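You operate a simulated robot arm through the tools that you are given. There is no shell and no other tool. Be economical: measure what you need, move in short steps, check, and stop when the job is done.

Carry out the task below with a simulated robot arm. There is one attempt and no reset: what you move stays moved.

## Task
Bring the laser beam to 310 mm on the staff.
Fine: switch on, slide the target to the beam, and crank the tripod head till the target shows the figure; keep the red band hidden, or the beam is at eye level. Switch off. Leave studs and foot screws; do not shift or tip the tripod.

It is judged by the outcome, as a careful person would: the job done as asked, and still so three seconds after it is handed in. It fails if anything else is knocked over, pushed out of place, dropped, spilled or broken.

## Robot
A 7-joint arm with a two-finger gripper on a trunk, on a base that drives. Base frame: it is fixed to the floor where the robot stands at the start and does not move with it; the origin is under the middle of the robot, x ahead of it, y to its left, z up. Readings come in m, degrees, newtons and seconds.
With the tool pointing down near the work surface it reaches from about 0.1 to 0.54 m from the robot's upright axis, wherever it stands. Its first joint turns from -143.0 to 143.0 degrees. Places, roughly: blue foot screw [0.9, -0.1, 1.2]; blue stud [-0.3, -0.8, 1]; blue stud knob [-0.2, -0.8, 1]; green foot screw [0.7, 0, 1.2]; green stud knob [-0.5, -0.8, 1]; laser button [0.7, 0, 1.3]; red foot screw [0.9, 0.1, 1.2]; red stud knob [-0.8, -0.8, 1]; tripod crank [0.7, 0, 1.1]; tripod head [0.8, 0, 1.2]. Payload 1.47 kg.
The tool frame sits at the grasp point between the pads (the TCP): z along the fingers, y along the line on which they close. The tips reach 0.016 m beyond it. Largest opening 0.087 m; the body of the gripper starts 0.055 m behind the TCP.
Orientation is that of the tool frame in the base frame, as a unit quaternion [w, x, y, z]. With the fingers straight down and closing along the base's y, the tool's x points along the base's -x, its y along +y and its z along -z.

## Interface
- The arm moves only by the tool apply_moves. Its argument "targets" is a list of rows, each a list of 7 numbers: the finger opening in m, from 0 to 0.087, then the shift along the tool's x, y, z in units of 40 mm (1.0 is 40 mm), then the turn, a rotation vector about the tool's x, y, z in units of 6 degrees (1.0 is 6 degrees). In form: [[hand, tx, ty, tz, wx, wy, wz], ...]. A call has 1 to 12 rows; each row shifts and turns the commanded pose from where the row before left it, along the tool's axes as they then stand. A call with a number of a shift or a turn outside -1 to 1 is refused whole. Each row takes 0.2 s and may step no farther than 0.05 m and 8.6 degrees from the row before; otherwise, or with a gripper value out of range, the whole call is refused. Where a pose cannot be reached the arm comes as near as it can. A force on the tool above 40 N (or 10 N above the force at the start of the call, whichever is more), or a blocked arm, ends the call early, and 0.2 s more pass. The fingers move at their own pace (about 0.045 m/s each) and stop on an object; they squeeze with about 28 N. The grip force told is the motor's: it shows also when the fingers shut on nothing. Time passes only in rows, and 0.2 s behind the last, so rows that do not move let the fingers close. It gives the time, the measured TCP pose, the force on the tool (base axes), the opening and the grip force at its end, in the units of the frame above (readings bear some noise), with the torque about the TCP (base axes, N m) and any sound that the robot's microphone picked up.
- Cameras (640 x 400 px; columns grow to the right, rows downward): "scene" is now at [0.1097, -0.0545, 1.6889]; the picture's right is [-0.82, -0.57, 0.00], its down [-0.50, 0.72, -0.49] and it looks along [0.28, -0.40, -0.87] (base axes); focal length 214 px, centre (320, 200). "wrist" rides on the gripper at [0.073, 0.012, -0.09] in the tool frame; the picture's right is [-0.16, 0.99, 0.00], its down [-0.72, -0.12, -0.68] and it looks along [-0.67, -0.11, 0.73] (tool axes); focal length 247 px, centre (320, 200). There is no depth. A picture from a camera that has moved, and an enlarged one, comes with that camera's place and axes in the base frame and with its lens.
- grab_frame(camera): a new picture of that camera. The clock stands still meanwhile.
- move_column(by): slides the trunk up (or, below 0, down) by that many m; the arm and the scene camera ride with it, the base frame stays. It gives what a move gives, with no picture.
- drive_base(legs): drives the robot by 1 to 6 legs, each [ahead, left, turn to the left] in m, m and degrees, along the robot's own axes; the way and the turn of a leg run together, so that a leg with both is an arc; at most 1.5 m and 180 degrees a leg. The arm and the cameras ride along, it lands a little off, and it stops where it bumps. It gives what a move gives.
- pan_tilt(pan, tilt): turns the head with the scene camera to pan (to the left, within 86 degrees either way) and tilt (down, from -29 to 69), counted from straight ahead of the robot. It gives what a move gives.
- enlarge(camera, box): a new picture of the part [left, top, right, bottom] of that camera's present view, enlarged. The clock stands still meanwhile.
- hand_in(): hands the job in; it is judged then, once.

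Work in short steps. Places have to be worked out from the pictures, the camera data and where the tool is seen: move nearer, look again, correct. Check each grasp and each placing, and mend what went wrong. You have 120 turns and 82 pictures in all, those below and enlarged ones among them. Open the gripper and draw the arm clear of the work before you hand the job in, unless the task says otherwise; then end with one line.

The tools are called after "Request:" by a JSON object that holds its "api" and its "payload". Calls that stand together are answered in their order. apply_moves: Moves the arm, as the interface text tells. Its arguments: {"type":"object","properties":{"targets":{"type":"array","items":{"type":"array","items":{"type":"number"}}}},"required":["targets"]} The other tools are called the same way: move_column (by) slides the trunk up or down; drive_base (legs) drives the base; pan_tilt (pan, tilt) turns the head that bears the scene camera; grab_frame (camera) takes a picture; enlarge (camera, box) takes an enlarged picture of a part of a camera's view; hand_in () hands the job in.

At the start:

```text
t: 0.0
position: [0.3599, -0.2398, 1.001]
orientation: [-0.001, 0.001, 1.0, 0.0]
ft_force: [0.6, 1.3, 0.9]
moment: [0.0, 0.02, -0.02]
gripper_width: 0.0869
grasp_force: 0.1
trunk travel left (down, up): [-1.047, 0.193]
robot x, y, heading: [0.0009, 0.0032, -0.0]
head pan, tilt: [-42.1, 64.6]
```

scene: 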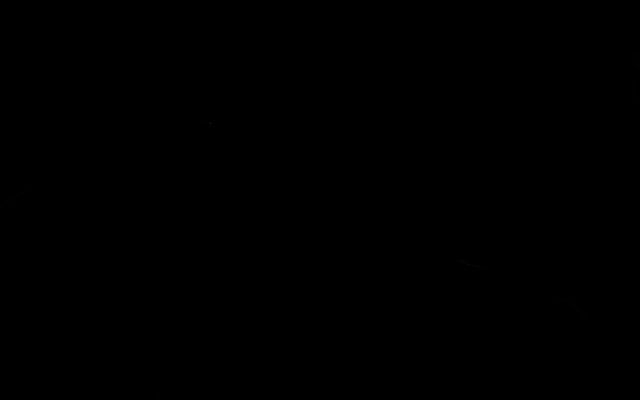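
wrist: 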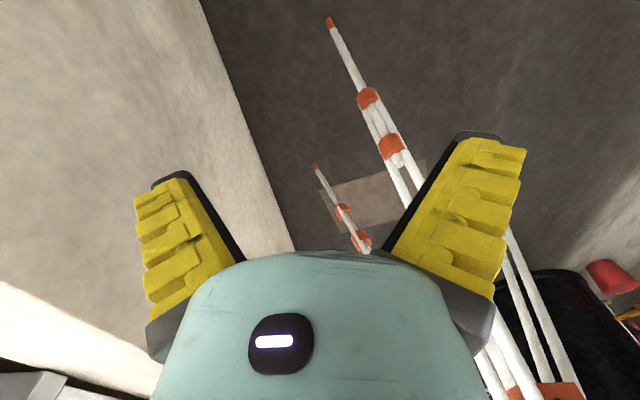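

The scene picture is black, perhaps the head looks into something dark. I turn the head ahead to see the tripod.

Request:
{"api": "pan_tilt", "payload": {"pan": 0, "tilt": 30}}

Request:
{"api": "grab_frame", "payload": {"camera": "scene"}}

```text
t: 1.1
position: [0.36, -0.2398, 0.9995]
orientation: [-0.001, 0.0, 1.0, 0.0]
ft_force: [-0.1, -0.3, 0.3]
moment: [0.0, -0.02, 0.03]
gripper_width: 0.0871
grasp_force: 0.1
trunk travel left (down, up): [-1.047, 0.193]
robot x, y, heading: [0.0013, 0.0009, 0.2]
head pan, tilt: [0.0, 30.0]
```

```text
79 pictures are left
camera scene: at [0.1108, -0.0561, 1.6908], right [-0.82, -0.57, 0.0], down [-0.49, 0.71, -0.51], along [0.29, -0.42, -0.86], focal length 214 px, centre (320, 200)
```

scene: 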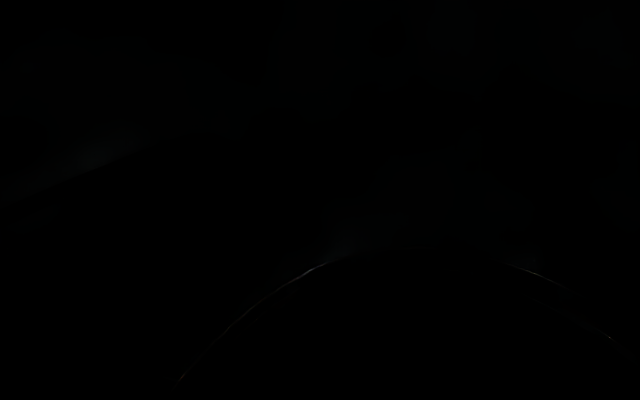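

The reported camera axes do not match the new pan; I grab again, and the wrist as well.

Request:
{"api": "grab_frame", "payload": {"camera": "scene"}}

```text
78 pictures are left
camera scene: at [0.1108, -0.0561, 1.6908], right [-0.82, -0.57, 0.0], down [-0.49, 0.71, -0.51], along [0.29, -0.42, -0.86], focal length 214 px, centre (320, 200)
```

scene: 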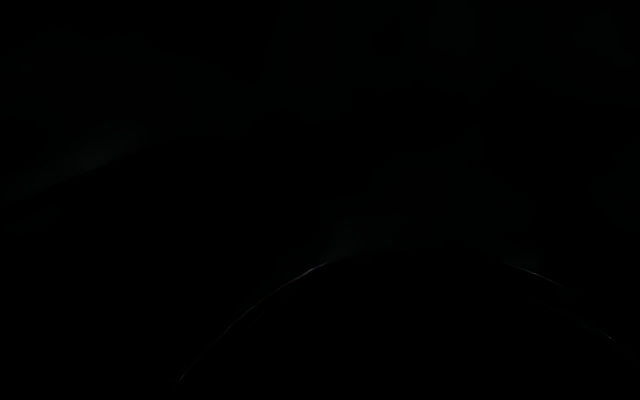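

Still nearly black although it changed a bit. I try a different angle to learn whether the scene camera is usable at all.

Request:
{"api": "pan_tilt", "payload": {"pan": -20, "tilt": 0}}

Request:
{"api": "grab_frame", "payload": {"camera": "scene"}}

Request:
{"api": "grab_frame", "payload": {"camera": "wrist"}}

```text
t: 2.0
position: [0.3606, -0.24, 0.9991]
orientation: [0.0, 0.0, 1.0, 0.001]
ft_force: [0.7, 1.1, 0.2]
moment: [-0.02, -0.02, 0.02]
gripper_width: 0.0871
grasp_force: 0.0
trunk travel left (down, up): [-1.047, 0.193]
robot x, y, heading: [0.004, 0.0019, -0.2]
head pan, tilt: [-20.0, 0.0]
```

```text
77 pictures are left
camera scene: at [0.111, -0.0564, 1.6912], right [-0.82, -0.57, 0.0], down [-0.49, 0.7, -0.52], along [0.29, -0.43, -0.86], focal length 214 px, centre (320, 200)
```

scene: 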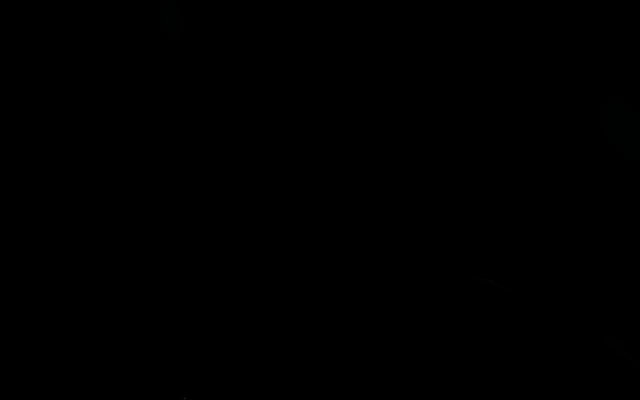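

```text
76 pictures are left
camera wrist: at [0.2865, -0.2287, 1.0889], right [0.16, 0.99, 0.0], down [0.72, -0.12, 0.68], along [0.67, -0.11, -0.73], focal length 247 px, centre (320, 200)
```

wrist: 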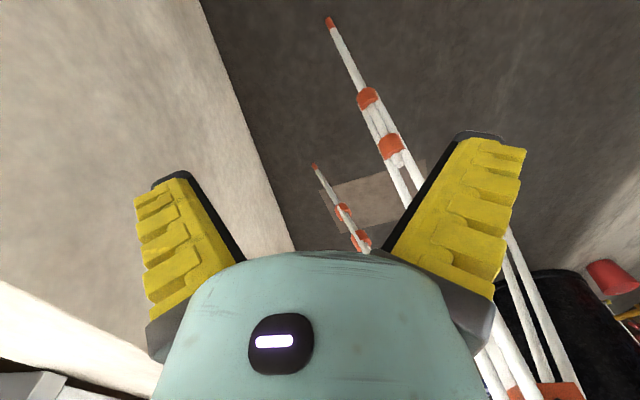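

The scene camera is evidently out of use; I work with the wrist camera. I pitch the hand up toward the tripod to look (image will be upside down).

Request:
{"api": "apply_moves", "payload": {"targets": [[0.087, 0, 0, 0, 0, -1, 0], [0.087, 0, 0, 0, 0, -1, 0], [0.087, 0, 0, 0, 0, -1, 0], [0.087, 0, 0, 0, 0, -1, 0], [0.087, 0, 0, 0, 0, -1, 0], [0.087, 0, 0, 0, 0, -1, 0], [0.087, 0, 0, 0, 0, -1, 0]]}}

Request:
{"api": "grab_frame", "payload": {"camera": "wrist"}}

```text
t: 3.6
position: [0.36, -0.2366, 1.0156]
orientation: [0.283, 0.0, 0.959, 0.0]
ft_force: [-0.2, -0.3, 0.4]
moment: [0.02, -0.01, 0.0]
gripper_width: 0.0868
grasp_force: 0.0
out of reach, approached as far as the arm can: row 4, 5, 6, 7
trunk travel left (down, up): [-1.047, 0.193]
robot x, y, heading: [-0.001, 0.0027, 0.1]
head pan, tilt: [-20.0, 0.0]
```

```text
75 pictures are left
camera wrist: at [0.2488, -0.2249, 1.0506], right [0.13, 0.99, 0.09], down [0.24, -0.12, 0.96], along [0.96, -0.11, -0.25], focal length 247 px, centre (320, 200)
```

wrist: 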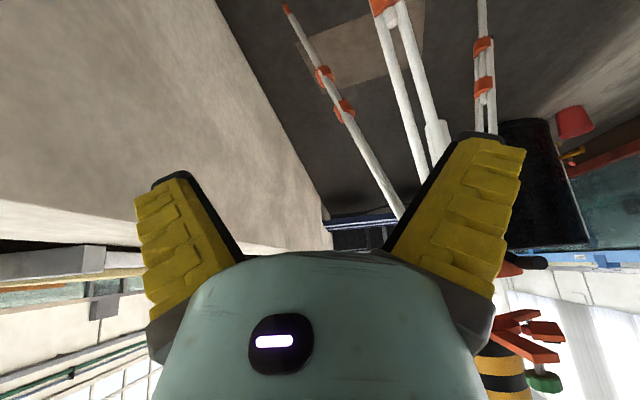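

The hand hides the tripod head in this upside-down view. I return to straight down and roll the hand by 180° about its axis so the camera will sit on top when it points forward.

Request:
{"api": "apply_moves", "payload": {"targets": [[0.087, 0, 0, 0, 0, 1, 0], [0.087, 0, 0, 0, 0, 1, 0], [0.087, 0, 0, 0, 0, 1, 0], [0.087, 0, 0, 0, 0, 1, 0], [0.087, 0, 0, 0, 0, 1, 0], [0.087, 0, 0, 0, 0, 1, 0], [0.087, 0, 0, 0, 0, 1, 0], [0.087, 0, 0, 0, 0, 0, 1], [0.087, 0, 0, 0, 0, 0, 1], [0.087, 0, 0, 0, 0, 0, 1], [0.087, 0, 0, 0, 0, 0, 1], [0.087, 0, 0, 0, 0, 0, 1]]}}

Request:
{"api": "apply_moves", "payload": {"targets": [[0.087, 0, 0, 0, 0, 0, 1], [0.087, 0, 0, 0, 0, 0, 1], [0.087, 0, 0, 0, 0, 0, 1], [0.087, 0, 0, 0, 0, 0, 1], [0.087, 0, 0, 0, 0, 0, 1], [0.087, 0, 0, 0, 0, 0, 1], [0.087, 0, 0, 0, 0, 0, 1], [0.087, 0, 0, 0, 0, 0, 1], [0.087, 0, 0, 0, 0, 0, 1], [0.087, 0, 0, 0, 0, 0, 1], [0.087, 0, 0, 0, 0, 0, 1], [0.087, 0, 0, 0, 0, 0, 1]]}}

Request:
{"api": "grab_frame", "payload": {"camera": "wrist"}}

```text
t: 6.2
position: [0.3603, -0.2378, 1.0151]
orientation: [-0.077, 0.258, 0.963, -0.021]
ft_force: [-0.8, 0.6, 0.3]
moment: [0.01, 0.01, 0.02]
gripper_width: 0.0871
grasp_force: 0.0
trunk travel left (down, up): [-1.047, 0.193]
robot x, y, heading: [-0.0002, -0.0017, 0.0]
head pan, tilt: [-20.0, 0.0]
```

```text
t: 8.8
position: [0.3602, -0.2369, 1.0149]
orientation: [-0.05, 0.774, 0.628, -0.062]
ft_force: [-0.6, -0.4, 0.0]
moment: [0.0, -0.02, 0.02]
gripper_width: 0.0869
grasp_force: 0.1
trunk travel left (down, up): [-1.047, 0.193]
robot x, y, heading: [-0.0014, 0.0032, 0.1]
head pan, tilt: [-20.0, 0.0]
```

```text
74 pictures are left
camera wrist: at [0.3998, -0.1686, 1.0989], right [0.92, -0.36, -0.15], down [-0.15, -0.68, 0.71], along [-0.36, -0.63, -0.69], focal length 247 px, centre (320, 200)
```

wrist: 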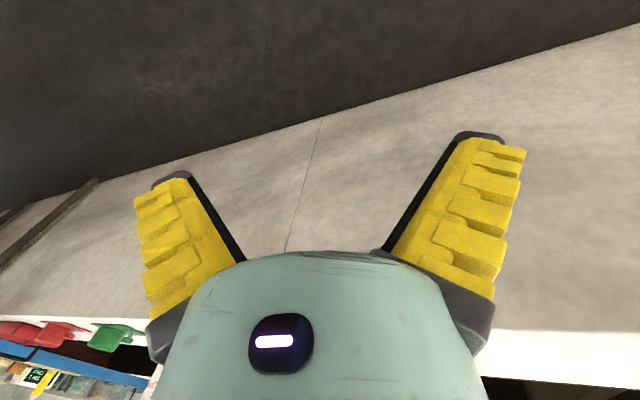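

The roll works. I finish the roll (about 78° more) and then pitch the hand up toward the tripod.

Request:
{"api": "apply_moves", "payload": {"targets": [[0.087, 0, 0, 0, 0, 0, 1], [0.087, 0, 0, 0, 0, 0, 1], [0.087, 0, 0, 0, 0, 0, 1], [0.087, 0, 0, 0, 0, 0, 1], [0.087, 0, 0, 0, 0, 0, 1], [0.087, 0, 0, 0, 0, 0, 1], [0.087, 0, 0, 0, 0, 0, 1], [0.087, 0, 0, 0, 0, 0, 1], [0.087, 0, 0, 0, 0, 0, 1], [0.087, 0, 0, 0, 0, 0, 1], [0.087, 0, 0, 0, 0, 0, 1], [0.087, 0, 0, 0, 0, 0, 1]]}}

Request:
{"api": "apply_moves", "payload": {"targets": [[0.087, 0, 0, 0, 0, 1, 0.5], [0.087, 0, 0, 0, 0, 1, 0.5], [0.087, 0, 0, 0, 0, 1, 0], [0.087, 0, 0, 0, 0, 1, 0], [0.087, 0, 0, 0, 0, 1, 0], [0.087, 0, 0, 0, 0, 1, 0], [0.087, 0, 0, 0, 0, 1, 0], [0.087, 0, 0, 0, 0, 1, 0]]}}

Request:
{"api": "grab_frame", "payload": {"camera": "wrist"}}

```text
t: 11.4
position: [0.3599, -0.2371, 1.0162]
orientation: [-0.005, 0.995, 0.053, -0.081]
ft_force: [0.6, -0.4, 0.6]
moment: [-0.04, 0.03, 0.02]
gripper_width: 0.0869
grasp_force: 0.0
trunk travel left (down, up): [-1.047, 0.193]
robot x, y, heading: [-0.0021, -0.0003, -0.1]
head pan, tilt: [-20.0, 0.0]
```

```text
t: 13.2
position: [0.3568, -0.2303, 1.0197]
orientation: [-0.004, 0.951, -0.001, 0.308]
ft_force: [-0.5, 0.2, 0.1]
moment: [-0.03, 0.01, -0.01]
gripper_width: 0.0869
grasp_force: 0.1
out of reach, approached as far as the arm can: row 7, 8
trunk travel left (down, up): [-1.047, 0.193]
robot x, y, heading: [0.0001, -0.0025, -0.4]
head pan, tilt: [-20.0, 0.0]
```

```text
73 pictures are left
camera wrist: at [0.3633, -0.2436, 1.1345], right [-0.13, -0.99, -0.1], down [-0.99, 0.11, 0.13], along [-0.11, 0.12, -0.99], focal length 247 px, centre (320, 200)
```

wrist: 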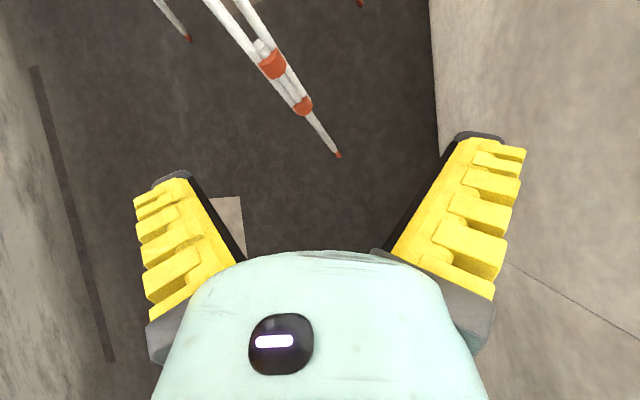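

Pitch is limited with the hand so near the trunk. I move the hand ahead ~0.12 m and pitch on as I go.

Request:
{"api": "apply_moves", "payload": {"targets": [[0.087, 1, 0, 0, 0, 0, 0], [0.087, 1, 0, 0, 0, 0, 0], [0.087, 1, 0, 0, 0, 0, 0], [0.087, 1, 0, 0, 0, 0, 0], [0.087, 0, 0, 0, 0, 1, 0], [0.087, 0, 0, 0, 0, 1, 0], [0.087, 0, 0, 0, 0, 1, 0], [0.087, 0, 0, 0, 0, 1, 0], [0.087, 0, 0, 0, 0, 1, 0], [0.087, 0, 0, 0, 0, 1, 0], [0.087, 0, 0, 0, 0, 1, 0], [0.087, 0, 0, 0, 0, 1, 0]]}}

Request:
{"api": "grab_frame", "payload": {"camera": "wrist"}}

```text
t: 15.8
position: [0.4973, -0.2043, 1.1635]
orientation: [-0.004, 0.745, -0.005, 0.667]
ft_force: [-0.1, 0.5, -0.6]
moment: [0.0, 0.05, -0.02]
gripper_width: 0.0869
grasp_force: 0.1
out of reach, approached as far as the arm can: row 10, 11, 12
trunk travel left (down, up): [-1.047, 0.193]
robot x, y, heading: [-0.001, 0.0004, 0.1]
head pan, tilt: [-20.0, 0.0]
```

```text
72 pictures are left
camera wrist: at [0.4159, -0.2188, 1.2449], right [-0.02, -0.99, -0.17], down [-0.76, 0.12, -0.64], along [0.65, 0.12, -0.75], focal length 247 px, centre (320, 200)
```

wrist: 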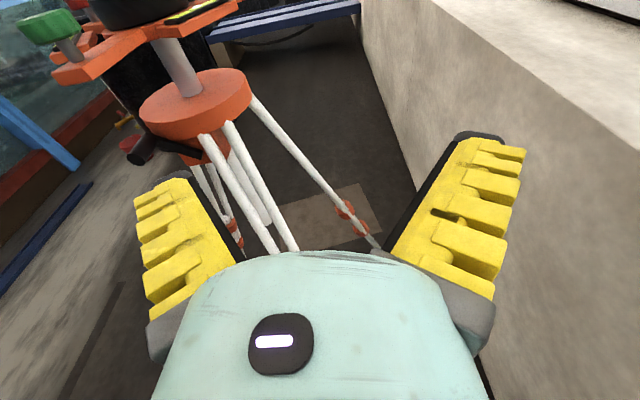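

Good upright view: tripod head upper left. I yaw the hand left and pitch higher to see the laser head.

Request:
{"api": "apply_moves", "payload": {"targets": [[0.087, 0, 0, 0, 1, 0, 0], [0.087, 0, 0, 0, 1, 0, 0], [0.087, 0, 0, 0, 1, 0, 0], [0.087, 0, 0, 0, 0, 1, 0], [0.087, 0, 0, 0, 0, 1, 0], [0.087, 0, 0, 0, 0, 1, 0], [0.087, 0, 0, 0, 0, 1, 0], [0.087, 0, 0, 0, 0, 1, 0]]}}

Request:
{"api": "grab_frame", "payload": {"camera": "wrist"}}

```text
t: 17.6
position: [0.5037, -0.1703, 1.2618]
orientation: [-0.066, 0.568, 0.021, 0.82]
ft_force: [-0.1, 1.8, 0.8]
moment: [0.02, -0.03, -0.02]
gripper_width: 0.0869
grasp_force: 0.0
out of reach, approached as far as the arm can: row 1, 2, 3, 4, 5, 6, 7, 8
trunk travel left (down, up): [-1.047, 0.193]
robot x, y, heading: [-0.0013, -0.0028, -0.2]
head pan, tilt: [-20.0, 0.0]
```

```text
71 pictures are left
camera wrist: at [0.3962, -0.1994, 1.2981], right [0.19, -0.96, -0.19], down [-0.4, 0.1, -0.91], along [0.9, 0.24, -0.36], focal length 247 px, centre (320, 200)
```

wrist: 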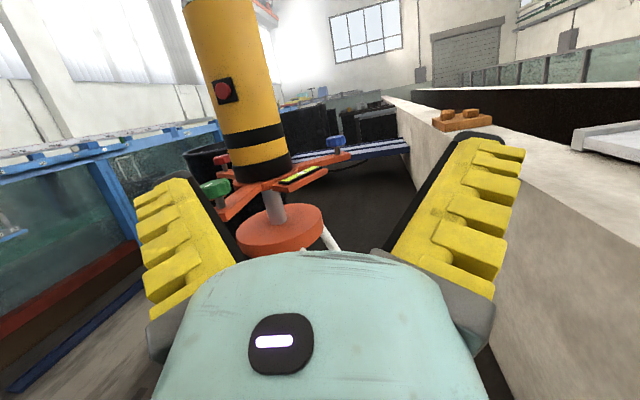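

The laser is the yellow cylinder with a red button facing me. I enlarge it and the right side to look for the staff.

Request:
{"api": "enlarge", "payload": {"camera": "wrist", "box": [160, 60, 360, 260]}}

Request:
{"api": "enlarge", "payload": {"camera": "wrist", "box": [340, 0, 640, 190]}}

```text
2.00 times, centred on (260, 160) of wrist
camera zoom: at [0.3962, -0.1994, 1.2981], right [0.19, -0.96, -0.19], down [-0.4, 0.1, -0.91], along [0.9, 0.24, -0.36], focal length 494 px, centre (440, 280)
```

zoom: 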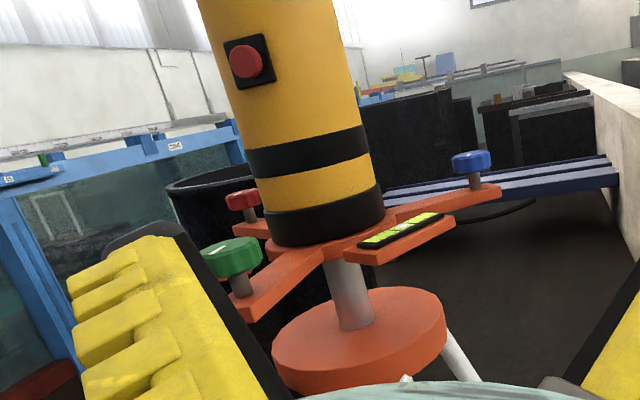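

```text
2.11 times, centred on (490, 95) of wrist
camera zoom: at [0.3962, -0.1994, 1.2981], right [0.19, -0.96, -0.19], down [-0.4, 0.1, -0.91], along [0.9, 0.24, -0.36], focal length 520 px, centre (-38, 421)
```

zoom: 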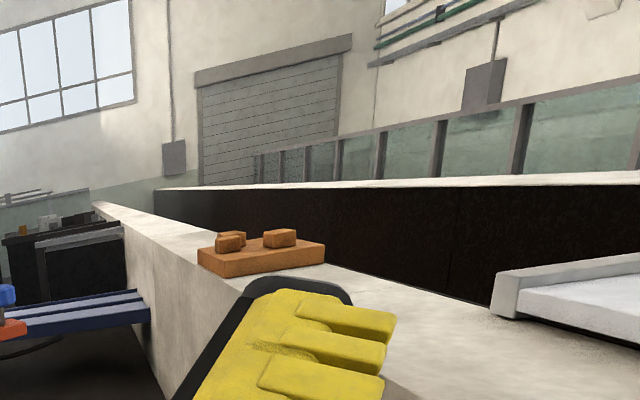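

No staff ahead. I turn the base right a little and look again before turning further.

Request:
{"api": "drive_base", "payload": {"legs": [[-0.15, 0, -35]]}}

Request:
{"api": "grab_frame", "payload": {"camera": "wrist"}}

```text
t: 19.7
position: [0.1723, -0.385, 1.2623]
orientation: [0.185, 0.548, -0.152, 0.801]
ft_force: [0.3, 0.0, 0.1]
moment: [-0.02, 0.03, 0.03]
gripper_width: 0.0869
grasp_force: 0.0
trunk travel left (down, up): [-1.047, 0.193]
robot x, y, heading: [-0.1417, 0.0402, -35.3]
head pan, tilt: [-20.0, 0.0]
```

```text
68 pictures are left
camera wrist: at [0.0683, -0.3472, 1.2978], right [-0.41, -0.89, -0.19], down [-0.27, 0.31, -0.91], along [0.87, -0.32, -0.36], focal length 247 px, centre (320, 200)
```

wrist: 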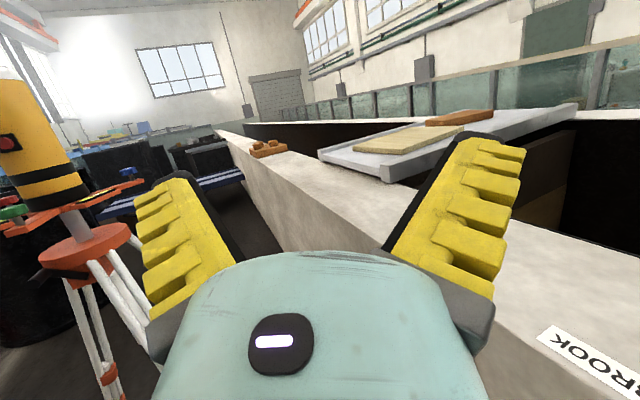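

Wall is below hand level. I turn on right.

Request:
{"api": "drive_base", "payload": {"legs": [[0, 0, -45]]}}

Request:
{"api": "grab_frame", "payload": {"camera": "wrist"}}

```text
t: 22.2
position: [-0.227, -0.4797, 1.2633]
orientation: [0.479, 0.447, -0.352, 0.669]
ft_force: [0.1, -0.6, -0.2]
moment: [0.0, -0.02, 0.0]
gripper_width: 0.087
grasp_force: 0.0
trunk travel left (down, up): [-1.047, 0.193]
robot x, y, heading: [-0.1401, 0.0478, -80.6]
head pan, tilt: [-20.0, 0.0]
```

```text
67 pictures are left
camera wrist: at [-0.2718, -0.3804, 1.2978], right [-0.92, -0.34, -0.19], down [0.03, 0.41, -0.91], along [0.39, -0.85, -0.36], focal length 247 px, centre (320, 200)
```

wrist: 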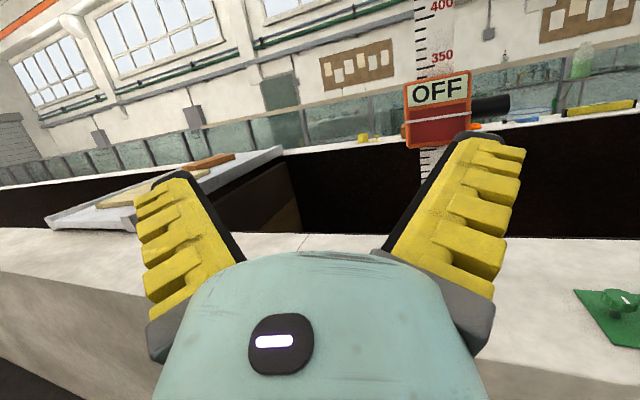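

Found the staff, standing over the flume, with a sliding target showing "OFF". Enlarge it.

Request:
{"api": "enlarge", "payload": {"camera": "wrist", "box": [370, 0, 530, 200]}}

Request:
{"api": "enlarge", "payload": {"camera": "wrist", "box": [480, 180, 640, 380]}}

```text
2.00 times, centred on (450, 100) of wrist
camera zoom: at [-0.2718, -0.3804, 1.2978], right [-0.92, -0.34, -0.19], down [0.03, 0.41, -0.91], along [0.39, -0.85, -0.36], focal length 494 px, centre (60, 400)
```

zoom: 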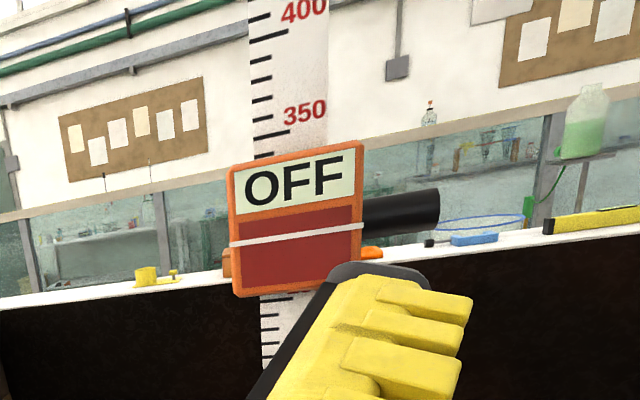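

```text
2.00 times, centred on (560, 280) of wrist
camera zoom: at [-0.2718, -0.3804, 1.2978], right [-0.92, -0.34, -0.19], down [0.03, 0.41, -0.91], along [0.39, -0.85, -0.36], focal length 494 px, centre (-160, 40)
```

zoom: 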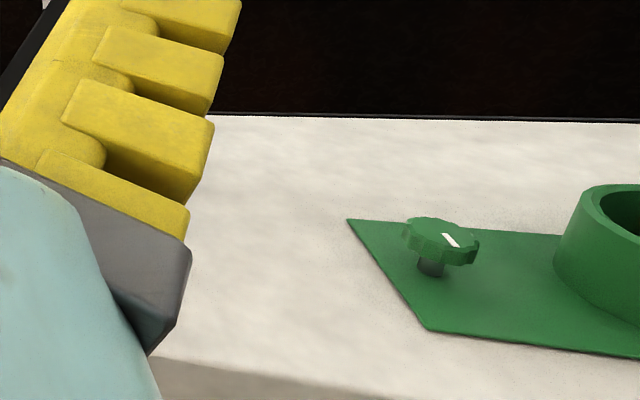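

The staff and target are at around y≈-1, reachable from the wall side. First the laser: drive back to the tripod.

Request:
{"api": "drive_base", "payload": {"legs": [[0, 0, 45], [0, 0, 35]]}}

Request:
{"api": "grab_frame", "payload": {"camera": "wrist"}}

```text
t: 26.3
position: [0.3613, -0.1321, 1.2621]
orientation: [-0.062, 0.568, 0.017, 0.82]
ft_force: [0.1, 0.7, -0.5]
moment: [-0.03, 0.02, -0.02]
gripper_width: 0.0871
grasp_force: 0.1
trunk travel left (down, up): [-1.047, 0.193]
robot x, y, heading: [-0.1408, 0.0477, -0.6]
head pan, tilt: [-20.0, 0.0]
```

```text
64 pictures are left
camera wrist: at [0.2536, -0.1582, 1.2978], right [0.18, -0.97, -0.19], down [-0.4, 0.11, -0.91], along [0.9, 0.24, -0.36], focal length 247 px, centre (320, 200)
```

wrist: 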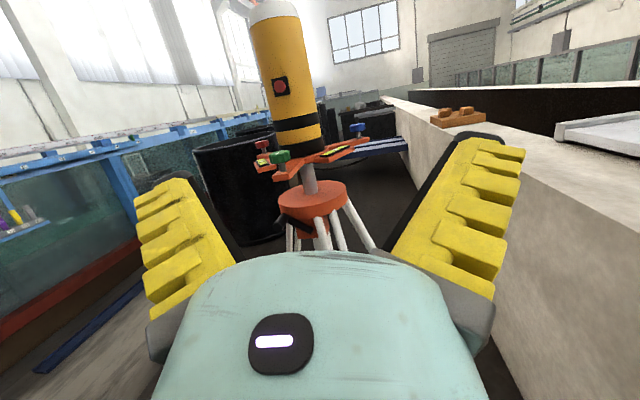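

Button estimated near (0.74, 0.0, 1.34). I level the hand, close the fingers and raise the trunk to button height.

Request:
{"api": "apply_moves", "payload": {"targets": [[0.0, 0, 0, 0, 0, -1, 0], [0.0, 0, 0, 0, 0, -1, 0], [0.0, 0, 0, 0, 0, -1, 0], [0.0, 0, 0, 0, 0, -0.4, 0], [0.0, 0, 0, 0, 0, 0, 0]]}}

Request:
{"api": "move_column", "payload": {"by": 0.08}}

Request:
{"api": "grab_frame", "payload": {"camera": "wrist"}}

```text
t: 27.5
position: [0.3611, -0.1314, 1.2626]
orientation: [-0.058, 0.705, 0.029, 0.706]
ft_force: [0.6, -0.4, 0.7]
moment: [0.0, -0.03, 0.02]
gripper_width: 0.0002
grasp_force: 15.4
trunk travel left (down, up): [-1.047, 0.193]
robot x, y, heading: [-0.1396, 0.0463, -0.4]
head pan, tilt: [-20.0, 0.0]
```

```text
t: 28.7
position: [0.3611, -0.1294, 1.3419]
orientation: [-0.058, 0.705, 0.028, 0.706]
ft_force: [0.7, -0.1, 0.6]
moment: [-0.04, -0.04, 0.0]
gripper_width: 0.0001
grasp_force: 28.6
trunk travel left (down, up): [-1.127, 0.113]
robot x, y, heading: [-0.1398, 0.0465, -0.8]
head pan, tilt: [-20.0, 0.0]
```

```text
63 pictures are left
camera wrist: at [0.2731, -0.1574, 1.4135], right [0.12, -0.97, -0.2], down [-0.69, 0.06, -0.72], along [0.71, 0.22, -0.66], focal length 247 px, centre (320, 200)
```

wrist: 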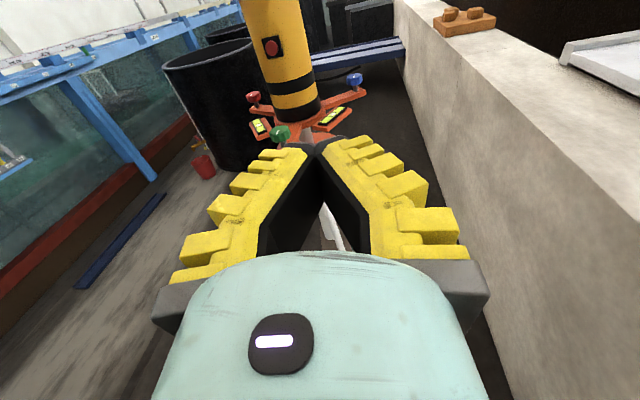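

Triangulated button ≈ (0.748, 0.0, 1.340). Drive closer (ahead 0.25, left 0.13), staying clear of the near tripod foot at about (0.42,-0.22).

Request:
{"api": "drive_base", "payload": {"legs": [[0.25, 0.13, 0]]}}

Request:
{"api": "grab_frame", "payload": {"camera": "wrist"}}

```text
t: 30.7
position: [0.6118, -0.0039, 1.3424]
orientation: [-0.059, 0.705, 0.028, 0.706]
ft_force: [-0.5, -0.4, 0.8]
moment: [-0.01, 0.01, 0.0]
gripper_width: 0.0
grasp_force: 28.2
trunk travel left (down, up): [-1.127, 0.113]
robot x, y, heading: [0.1121, 0.1705, -0.6]
head pan, tilt: [-20.0, 0.0]
```

```text
62 pictures are left
camera wrist: at [0.5237, -0.0297, 1.4136], right [0.12, -0.97, -0.2], down [-0.69, 0.06, -0.72], along [0.71, 0.22, -0.66], focal length 247 px, centre (320, 200)
```

wrist: 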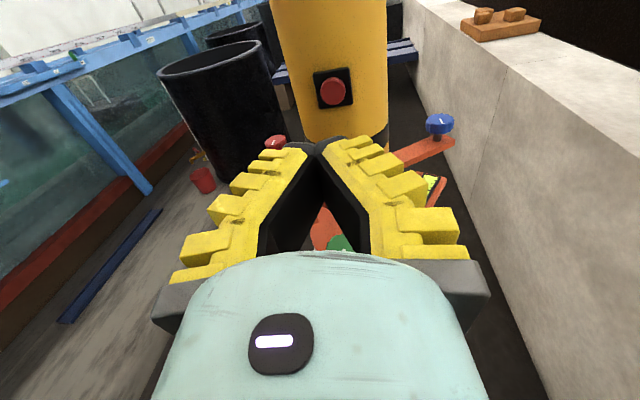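

Button sits at about (0.742, 0.001, 1.338); the tip is 0.11 m short. I advance 80 mm and then close in with small steps.

Request:
{"api": "apply_moves", "payload": {"targets": [[0, -0.03, 0.06, 0.66, 0, 0, 0], [0, -0.03, 0.06, 0.66, 0, 0, 0], [0, -0.03, 0.06, 0.66, 0, 0, 0], [0, 0, 0, 0, 0, 0, 0]]}}

Request:
{"api": "grab_frame", "payload": {"camera": "wrist"}}

```text
t: 31.7
position: [0.6917, -0.0006, 1.3381]
orientation: [-0.057, 0.705, 0.028, 0.706]
ft_force: [-0.2, -0.6, -0.7]
moment: [-0.02, 0.02, -0.02]
gripper_width: 0.0
grasp_force: 28.2
trunk travel left (down, up): [-1.127, 0.113]
robot x, y, heading: [0.1111, 0.1676, -0.7]
head pan, tilt: [-20.0, 0.0]
```

```text
61 pictures are left
camera wrist: at [0.6033, -0.0268, 1.4103], right [0.12, -0.97, -0.2], down [-0.69, 0.06, -0.72], along [0.71, 0.22, -0.66], focal length 247 px, centre (320, 200)
```

wrist: 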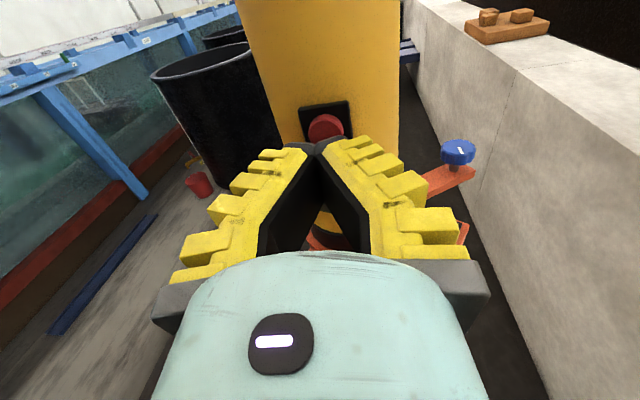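

Well aligned, about 30 mm to go. Advance gently.

Request:
{"api": "apply_moves", "payload": {"targets": [[0, 0, 0.03, 0.35, 0, 0, 0], [0, 0, 0.02, 0.2, 0, 0, 0], [0, 0, 0, 0, 0, 0, 0]]}}

Request:
{"api": "apply_moves", "payload": {"targets": [[0, 0, 0, 0.08, 0, 0, 0], [0, 0, 0, 0, 0, 0, 0]]}}

Request:
{"api": "grab_frame", "payload": {"camera": "wrist"}}

```text
t: 32.5
position: [0.7137, -0.0008, 1.3393]
orientation: [-0.057, 0.705, 0.028, 0.706]
ft_force: [-0.7, 0.6, 0.3]
moment: [-0.01, -0.01, 0.02]
gripper_width: 0.0
grasp_force: 28.1
trunk travel left (down, up): [-1.127, 0.113]
robot x, y, heading: [0.1091, 0.1743, -0.5]
head pan, tilt: [-20.0, 0.0]
```

```text
t: 33.1
position: [0.717, 0.0004, 1.339]
orientation: [-0.057, 0.705, 0.03, 0.706]
ft_force: [0.6, -0.2, 0.0]
moment: [-0.02, -0.02, -0.03]
gripper_width: 0.0
grasp_force: 27.5
trunk travel left (down, up): [-1.127, 0.113]
robot x, y, heading: [0.1109, 0.1713, -0.4]
head pan, tilt: [-20.0, 0.0]
```

```text
60 pictures are left
camera wrist: at [0.6284, -0.026, 1.4103], right [0.12, -0.97, -0.2], down [-0.69, 0.06, -0.72], along [0.71, 0.22, -0.66], focal length 247 px, centre (320, 200)
```

wrist: 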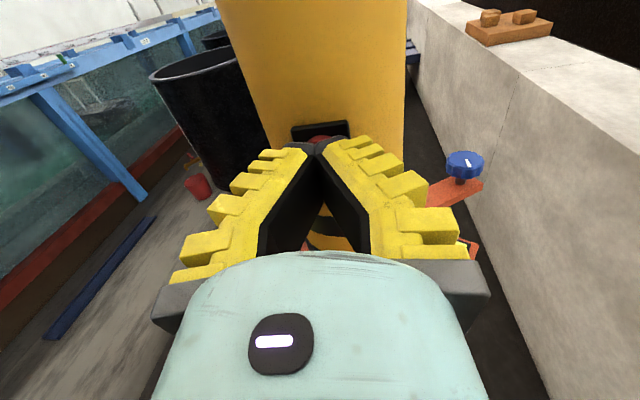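

Still no contact; continue in ~3 mm steps, watching force and sound.

Request:
{"api": "apply_moves", "payload": {"targets": [[0, 0, 0, 0.08, 0, 0, 0], [0, 0, 0, 0, 0, 0, 0]]}}

Request:
{"api": "apply_moves", "payload": {"targets": [[0, 0, 0, 0.06, 0, 0, 0], [0, 0, 0, 0, 0, 0, 0]]}}

Request:
{"api": "apply_moves", "payload": {"targets": [[0, 0, 0, 0.06, 0, 0, 0], [0, 0, 0, 0, 0, 0, 0]]}}

```text
t: 33.7
position: [0.7189, 0.0001, 1.3387]
orientation: [-0.059, 0.705, 0.028, 0.706]
ft_force: [0.0, -0.1, 0.6]
moment: [0.0, 0.0, 0.05]
gripper_width: 0.0002
grasp_force: 27.9
trunk travel left (down, up): [-1.127, 0.113]
robot x, y, heading: [0.1122, 0.1735, -0.5]
head pan, tilt: [-20.0, 0.0]
```

```text
t: 34.3
position: [0.7229, 0.001, 1.3383]
orientation: [-0.058, 0.705, 0.028, 0.706]
ft_force: [-0.1, 0.9, 0.7]
moment: [0.02, 0.01, -0.01]
gripper_width: 0.0
grasp_force: 28.4
trunk travel left (down, up): [-1.127, 0.113]
robot x, y, heading: [0.1077, 0.1751, -0.8]
head pan, tilt: [-20.0, 0.0]
```

```text
t: 34.9
position: [0.7238, 0.0014, 1.3397]
orientation: [-0.059, 0.705, 0.029, 0.706]
ft_force: [0.7, -0.1, -0.9]
moment: [-0.01, 0.0, -0.02]
gripper_width: 0.0003
grasp_force: 28.0
trunk travel left (down, up): [-1.127, 0.113]
robot x, y, heading: [0.1097, 0.1728, -0.7]
head pan, tilt: [-20.0, 0.0]
```

Tip at ≈0.740, contact imminent; continue.

Request:
{"api": "apply_moves", "payload": {"targets": [[0, 0, 0, 0.06, 0, 0, 0], [0, 0, 0, 0, 0, 0, 0]]}}

Request:
{"api": "apply_moves", "payload": {"targets": [[0, 0, 0, 0.05, 0, 0, 0], [0, 0, 0, 0, 0, 0, 0]]}}

Request:
{"api": "apply_moves", "payload": {"targets": [[0, 0, 0, 0.05, 0, 0, 0], [0, 0, 0, 0, 0, 0, 0]]}}

```text
t: 35.5
position: [0.7267, 0.0015, 1.3391]
orientation: [-0.058, 0.705, 0.029, 0.706]
ft_force: [-1.0, 0.4, 0.7]
moment: [0.01, 0.02, -0.03]
gripper_width: 0.0003
grasp_force: 28.0
trunk travel left (down, up): [-1.127, 0.113]
robot x, y, heading: [0.1112, 0.1696, -0.7]
head pan, tilt: [-20.0, 0.0]
```

```text
t: 36.1
position: [0.7286, 0.0015, 1.3391]
orientation: [-0.057, 0.705, 0.028, 0.706]
ft_force: [-1.5, -0.2, 0.3]
moment: [-0.01, 0.0, 0.0]
gripper_width: 0.0
grasp_force: 28.2
trunk travel left (down, up): [-1.127, 0.113]
robot x, y, heading: [0.1116, 0.1743, -0.5]
head pan, tilt: [-20.0, 0.0]
heard: click
```

```text
t: 36.7
position: [0.7301, 0.0014, 1.3382]
orientation: [-0.058, 0.705, 0.029, 0.706]
ft_force: [-4.8, -0.9, 0.7]
moment: [0.01, 0.04, -0.04]
gripper_width: 0.0
grasp_force: 28.6
trunk travel left (down, up): [-1.127, 0.113]
robot x, y, heading: [0.1067, 0.1762, -0.8]
head pan, tilt: [-20.0, 0.0]
```

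A click was heard: the laser should be on. Retreat and check.

Request:
{"api": "apply_moves", "payload": {"targets": [[0, 0, 0, -0.5, 0, 0, 0], [0, 0, 0, -0.9, 0, 0, 0], [0, 0, 0, -0.9, 0, 0, 0], [0, 0, 0, -0.9, 0, 0, 0], [0, 0, 0, 0, 0, 1, 0], [0, 0, 0, 0, 0, 1, 0], [0, 0, 0, 0, 0, 1, 0]]}}

Request:
{"api": "grab_frame", "payload": {"camera": "wrist"}}

```text
t: 38.3
position: [0.6034, -0.0135, 1.338]
orientation: [-0.061, 0.585, 0.02, 0.809]
ft_force: [0.0, 0.0, -0.5]
moment: [0.01, -0.02, 0.0]
gripper_width: 0.0002
grasp_force: 27.5
trunk travel left (down, up): [-1.127, 0.113]
robot x, y, heading: [0.112, 0.1717, -0.5]
head pan, tilt: [-20.0, 0.0]
```

```text
59 pictures are left
camera wrist: at [0.4974, -0.0408, 1.3787], right [0.17, -0.97, -0.19], down [-0.43, 0.1, -0.9], along [0.89, 0.23, -0.4], focal length 247 px, centre (320, 200)
```

wrist: 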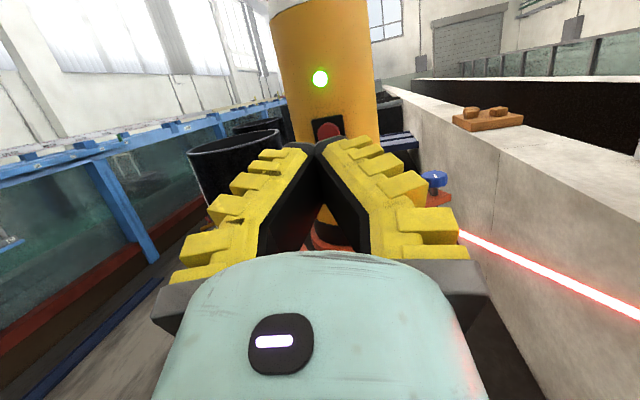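

Green LED lit and a red beam leaves low on the laser, z≈1.24, toward the staff. I back off and turn to view the staff target.

Request:
{"api": "drive_base", "payload": {"legs": [[-0.25, -0.12, 0], [0, 0, -45], [0, 0, -45]]}}

Request:
{"api": "grab_frame", "payload": {"camera": "wrist"}}

```text
t: 44.3
position: [-0.33, -0.4374, 1.3389]
orientation: [0.529, 0.427, -0.402, 0.614]
ft_force: [0.6, 0.9, 0.2]
moment: [-0.02, -0.01, -0.01]
gripper_width: 0.0002
grasp_force: 28.5
trunk travel left (down, up): [-1.127, 0.113]
robot x, y, heading: [-0.1388, 0.0565, -90.8]
head pan, tilt: [-20.0, 0.0]
```

```text
58 pictures are left
camera wrist: at [-0.3554, -0.3327, 1.3785], right [-0.97, -0.16, -0.19], down [0.1, 0.43, -0.9], along [0.23, -0.89, -0.4], focal length 247 px, centre (320, 200)
```

wrist: 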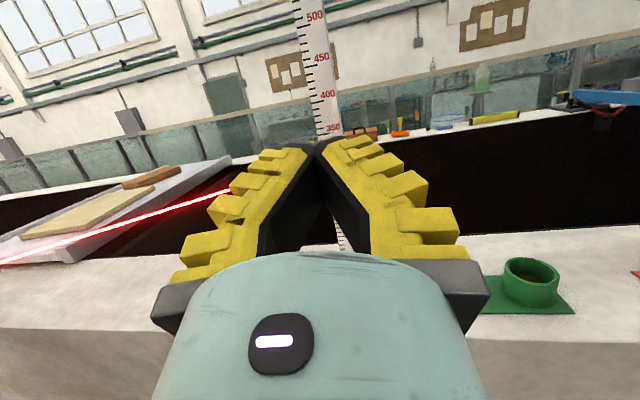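

The hand hides the target. I lower the trunk 0.1 m and shift the base right 0.12 m to see the target beside the fingers.

Request:
{"api": "move_column", "payload": {"by": -0.1}}

Request:
{"api": "drive_base", "payload": {"legs": [[0, -0.12, 0]]}}

Request:
{"api": "grab_frame", "payload": {"camera": "wrist"}}

```text
t: 45.7
position: [-0.3292, -0.4366, 1.2394]
orientation: [0.529, 0.427, -0.402, 0.614]
ft_force: [-0.1, -0.5, -0.3]
moment: [0.01, -0.02, 0.01]
gripper_width: 0.0
grasp_force: 27.8
trunk travel left (down, up): [-1.027, 0.213]
robot x, y, heading: [-0.1386, 0.0568, -91.0]
head pan, tilt: [-20.0, 0.0]
```

```text
t: 46.9
position: [-0.4473, -0.4354, 1.2382]
orientation: [0.529, 0.427, -0.401, 0.614]
ft_force: [0.3, -1.1, 0.7]
moment: [-0.02, -0.01, 0.02]
gripper_width: 0.0
grasp_force: 27.8
trunk travel left (down, up): [-1.027, 0.213]
robot x, y, heading: [-0.2602, 0.0579, -90.9]
head pan, tilt: [-20.0, 0.0]
```

```text
57 pictures are left
camera wrist: at [-0.4744, -0.3309, 1.2785], right [-0.97, -0.16, -0.19], down [0.1, 0.43, -0.9], along [0.23, -0.89, -0.4], focal length 247 px, centre (320, 200)
```

wrist: 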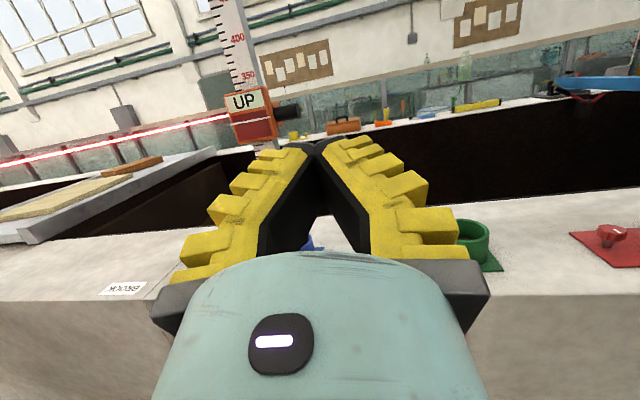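

The target shows "UP" and the beam strikes it. Zoom in.

Request:
{"api": "enlarge", "payload": {"camera": "wrist", "box": [200, 50, 320, 160]}}

```text
3.64 times, centred on (260, 105) of wrist
camera zoom: at [-0.4744, -0.3309, 1.2785], right [-0.97, -0.16, -0.19], down [0.1, 0.43, -0.9], along [0.23, -0.89, -0.4], focal length 898 px, centre (538, 546)
```

zoom: 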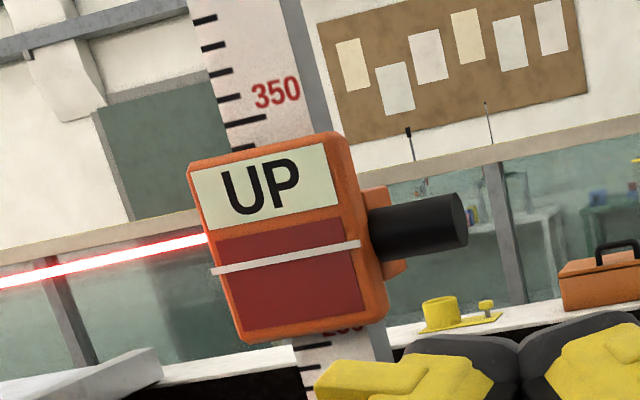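

Triangulation puts the target index at ≈(-0.288,-0.72,1.255) (~298 on the staff; the beam slightly above), its black handle at ≈(-0.347,-0.735,1.257). I level the hand, drive nearer, and will push the handle up from below with closed fingers.

Request:
{"api": "apply_moves", "payload": {"targets": [[0, -0.5, 0, 0, 0, -1, 0], [0, -0.5, 0, 0, 0, -1, 0], [0, 0, 0, 0, 0, -1, 0], [0, 0, 0, 0, -1, 0, 0], [0, 0, 0, 0, 0, 0, 0]]}}

Request:
{"api": "drive_base", "payload": {"legs": [[0.17, 0.09, 0]]}}

Request:
{"api": "grab_frame", "payload": {"camera": "wrist"}}

```text
t: 48.1
position: [-0.4461, -0.4461, 1.1993]
orientation: [0.486, 0.492, -0.507, 0.514]
ft_force: [0.5, -0.3, -0.2]
moment: [0.03, 0.0, 0.01]
gripper_width: 0.0001
grasp_force: 28.0
trunk travel left (down, up): [-1.027, 0.213]
robot x, y, heading: [-0.26, 0.0551, -90.7]
head pan, tilt: [-20.0, 0.0]
```

```text
t: 49.7
position: [-0.3583, -0.6168, 1.1984]
orientation: [0.486, 0.492, -0.508, 0.513]
ft_force: [-0.9, -0.1, 0.1]
moment: [-0.02, -0.01, -0.02]
gripper_width: 0.0
grasp_force: 28.2
trunk travel left (down, up): [-1.027, 0.213]
robot x, y, heading: [-0.1739, -0.1095, -91.0]
head pan, tilt: [-20.0, 0.0]
```

```text
55 pictures are left
camera wrist: at [-0.3752, -0.5281, 1.2718], right [-0.98, -0.01, -0.2], down [0.14, 0.68, -0.72], along [0.14, -0.73, -0.67], focal length 247 px, centre (320, 200)
```

wrist: 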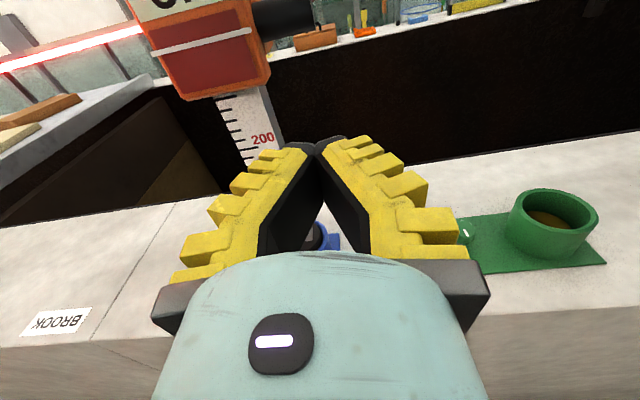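

Hand level below the handle. Handle centre ≈(-0.346,-0.735,1.255). I move the tip forward under it with ~12 mm clearance.

Request:
{"api": "apply_moves", "payload": {"targets": [[0, 0.1, -0.1, 0.9, 0, 0, 0], [0, 0.1, -0.1, 0.95, 0, 0, 0], [0, 0.15, 0, 0.95, 0, 0, 0], [0, 0, 0, 0, 0, 0, 0]]}}

Request:
{"api": "grab_frame", "payload": {"camera": "wrist"}}

```text
t: 50.7
position: [-0.3512, -0.7286, 1.2145]
orientation: [0.486, 0.493, -0.507, 0.513]
ft_force: [0.0, 2.5, 1.3]
moment: [0.05, 0.0, 0.06]
gripper_width: 0.0
grasp_force: 28.0
trunk travel left (down, up): [-1.027, 0.213]
robot x, y, heading: [-0.172, -0.1151, -91.0]
head pan, tilt: [-20.0, 0.0]
```

```text
54 pictures are left
camera wrist: at [-0.3675, -0.6399, 1.2866], right [-0.98, -0.01, -0.2], down [0.14, 0.68, -0.72], along [0.14, -0.73, -0.67], focal length 247 px, centre (320, 200)
```

wrist: 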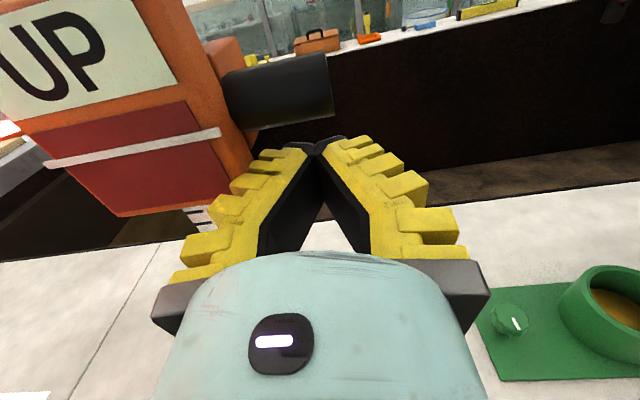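

Clear view of handle and display. The handle centre computes to y≈-0.745, so I go 12 mm deeper and 4 mm right, then raise toward contact.

Request:
{"api": "apply_moves", "payload": {"targets": [[0, 0, 0.12, 0, 0, 0, 0], [0, 0, 0, 0.3, 0, 0, 0], [0, 0.2, 0, 0, 0, 0, 0], [0, 0, 0, 0, 0, 0, 0]]}}

Request:
{"api": "apply_moves", "payload": {"targets": [[0, 0.1, 0, 0, 0, 0, 0], [0, 0, 0, 0, 0, 0, 0]]}}

Request:
{"api": "grab_frame", "payload": {"camera": "wrist"}}

```text
t: 51.7
position: [-0.3547, -0.7392, 1.2209]
orientation: [0.485, 0.493, -0.509, 0.513]
ft_force: [0.5, 11.2, -2.8]
moment: [-0.07, 0.07, 0.31]
gripper_width: 0.0
grasp_force: 27.5
trunk travel left (down, up): [-1.027, 0.213]
robot x, y, heading: [-0.1699, -0.1134, -91.1]
head pan, tilt: [-20.0, 0.0]
```

```text
t: 52.3
position: [-0.3557, -0.7399, 1.2261]
orientation: [0.486, 0.493, -0.507, 0.513]
ft_force: [0.0, 8.5, -0.7]
moment: [-0.03, 0.06, 0.31]
gripper_width: 0.0001
grasp_force: 27.9
trunk travel left (down, up): [-1.027, 0.213]
robot x, y, heading: [-0.1733, -0.1134, -91.0]
head pan, tilt: [-20.0, 0.0]
```

```text
53 pictures are left
camera wrist: at [-0.3716, -0.6509, 1.2975], right [-0.98, -0.01, -0.2], down [0.14, 0.68, -0.72], along [0.14, -0.73, -0.67], focal length 247 px, centre (320, 200)
```

wrist: 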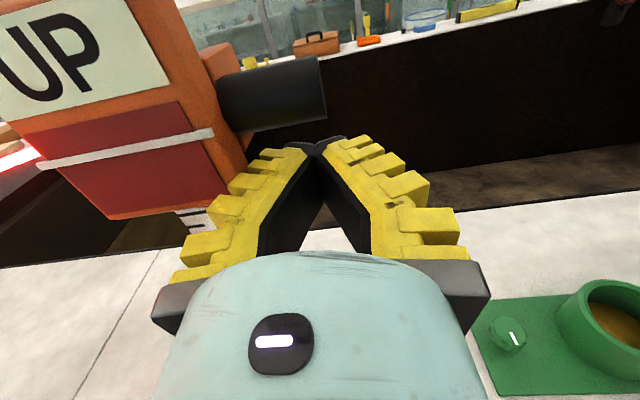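

The 8–11 N reaction comes from the left finger's flank on the target body, not the handle. I back off, drop slightly, and yaw the hand 30° left so that it comes in from the right diagonal.

Request:
{"api": "apply_moves", "payload": {"targets": [[0, -0.25, 0, -0.5, 0, 0, 0], [0, 0, 0.5, -0.6, 0, 0, 0], [0, 0, 0, 0, 1, 0, 0], [0, 0, 0, 0, 1, 0, 0], [0, 0, 0, 0, 1, 0, 0], [0, 0, 0, 0, 1, 0, 0], [0, 0, 0, 0, 1, 0, 0], [0, 0, 0, 0, 0, 0, 0]]}}

Request:
{"api": "grab_frame", "payload": {"camera": "wrist"}}

```text
t: 54.1
position: [-0.3475, -0.6901, 1.2494]
orientation: [0.344, 0.602, -0.357, 0.626]
ft_force: [0.8, 0.5, -0.3]
moment: [-0.02, -0.03, -0.02]
gripper_width: 0.0001
grasp_force: 27.5
out of reach, approached as far as the arm can: row 6, 7
trunk travel left (down, up): [-1.027, 0.213]
robot x, y, heading: [-0.1697, -0.1137, -90.8]
head pan, tilt: [-20.0, 0.0]
```

```text
52 pictures are left
camera wrist: at [-0.4066, -0.6186, 1.3196], right [-0.84, -0.5, -0.19], down [-0.22, 0.64, -0.73], along [0.49, -0.58, -0.65], focal length 247 px, centre (320, 200)
```

wrist: 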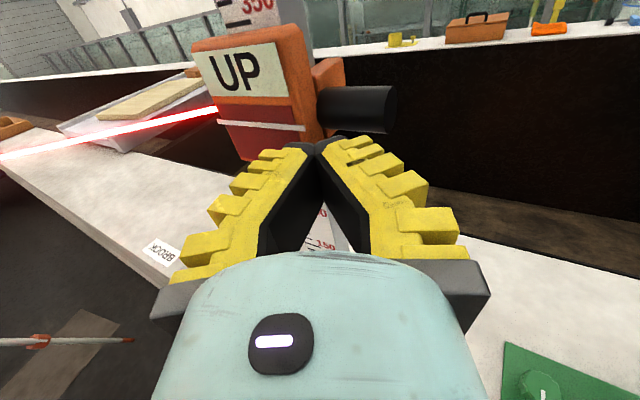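

The hand is now diagonal. I shift the base right 0.05 m for reach and lower the hand to pass under the handle.

Request:
{"api": "drive_base", "payload": {"legs": [[0, -0.05, 0]]}}

Request:
{"api": "apply_moves", "payload": {"targets": [[0, -0.85, 0, 0, 0, 0, 0], [0, 0, 0, 0, 0, 0, 0]]}}

Request:
{"api": "grab_frame", "payload": {"camera": "wrist"}}

```text
t: 55.0
position: [-0.3965, -0.6877, 1.2481]
orientation: [0.342, 0.601, -0.358, 0.627]
ft_force: [0.4, -0.4, 0.0]
moment: [0.04, -0.02, 0.04]
gripper_width: 0.0
grasp_force: 27.6
trunk travel left (down, up): [-1.027, 0.213]
robot x, y, heading: [-0.222, -0.1128, -91.4]
head pan, tilt: [-20.0, 0.0]
```

```text
t: 55.6
position: [-0.3937, -0.6869, 1.2291]
orientation: [0.343, 0.602, -0.357, 0.627]
ft_force: [0.8, 0.5, 0.9]
moment: [-0.01, -0.01, 0.02]
gripper_width: 0.0
grasp_force: 28.2
out of reach, approached as far as the arm can: row 1
trunk travel left (down, up): [-1.027, 0.213]
robot x, y, heading: [-0.2207, -0.1084, -91.0]
head pan, tilt: [-20.0, 0.0]
```

```text
51 pictures are left
camera wrist: at [-0.4532, -0.6174, 1.2993], right [-0.84, -0.5, -0.19], down [-0.22, 0.65, -0.73], along [0.49, -0.58, -0.65], focal length 247 px, centre (320, 200)
```

wrist: 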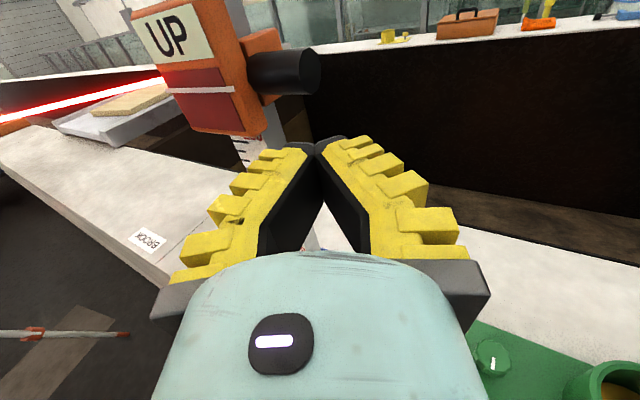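

Lower with the column by 14 mm, then slide forward under the handle.

Request:
{"api": "move_column", "payload": {"by": -0.014}}

Request:
{"api": "apply_moves", "payload": {"targets": [[0, 0, 0, 0.7, 0, 0, 0], [0, 0, 0, 0.5, 0, 0, 0], [0, 0, 0, 0, 0, 0, 0]]}}

Request:
{"api": "grab_frame", "payload": {"camera": "wrist"}}

```text
t: 56.2
position: [-0.3944, -0.6882, 1.2153]
orientation: [0.344, 0.602, -0.358, 0.625]
ft_force: [0.5, 0.0, -0.1]
moment: [-0.01, -0.01, -0.03]
gripper_width: 0.0
grasp_force: 28.1
trunk travel left (down, up): [-1.013, 0.227]
robot x, y, heading: [-0.2229, -0.1111, -90.8]
head pan, tilt: [-20.0, 0.0]
```

```text
t: 57.0
position: [-0.3698, -0.7301, 1.2158]
orientation: [0.343, 0.601, -0.358, 0.626]
ft_force: [-0.7, 0.6, -0.2]
moment: [0.03, -0.02, -0.03]
gripper_width: 0.0
grasp_force: 27.8
trunk travel left (down, up): [-1.013, 0.227]
robot x, y, heading: [-0.2227, -0.1144, -91.3]
head pan, tilt: [-20.0, 0.0]
```

```text
50 pictures are left
camera wrist: at [-0.4287, -0.6589, 1.286], right [-0.84, -0.5, -0.19], down [-0.22, 0.65, -0.73], along [0.49, -0.58, -0.65], focal length 247 px, centre (320, 200)
```

wrist: 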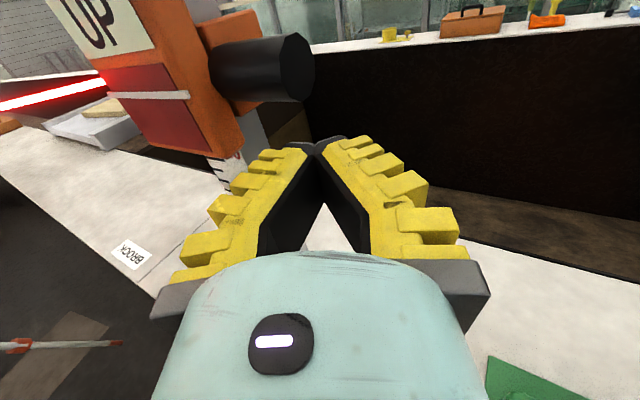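

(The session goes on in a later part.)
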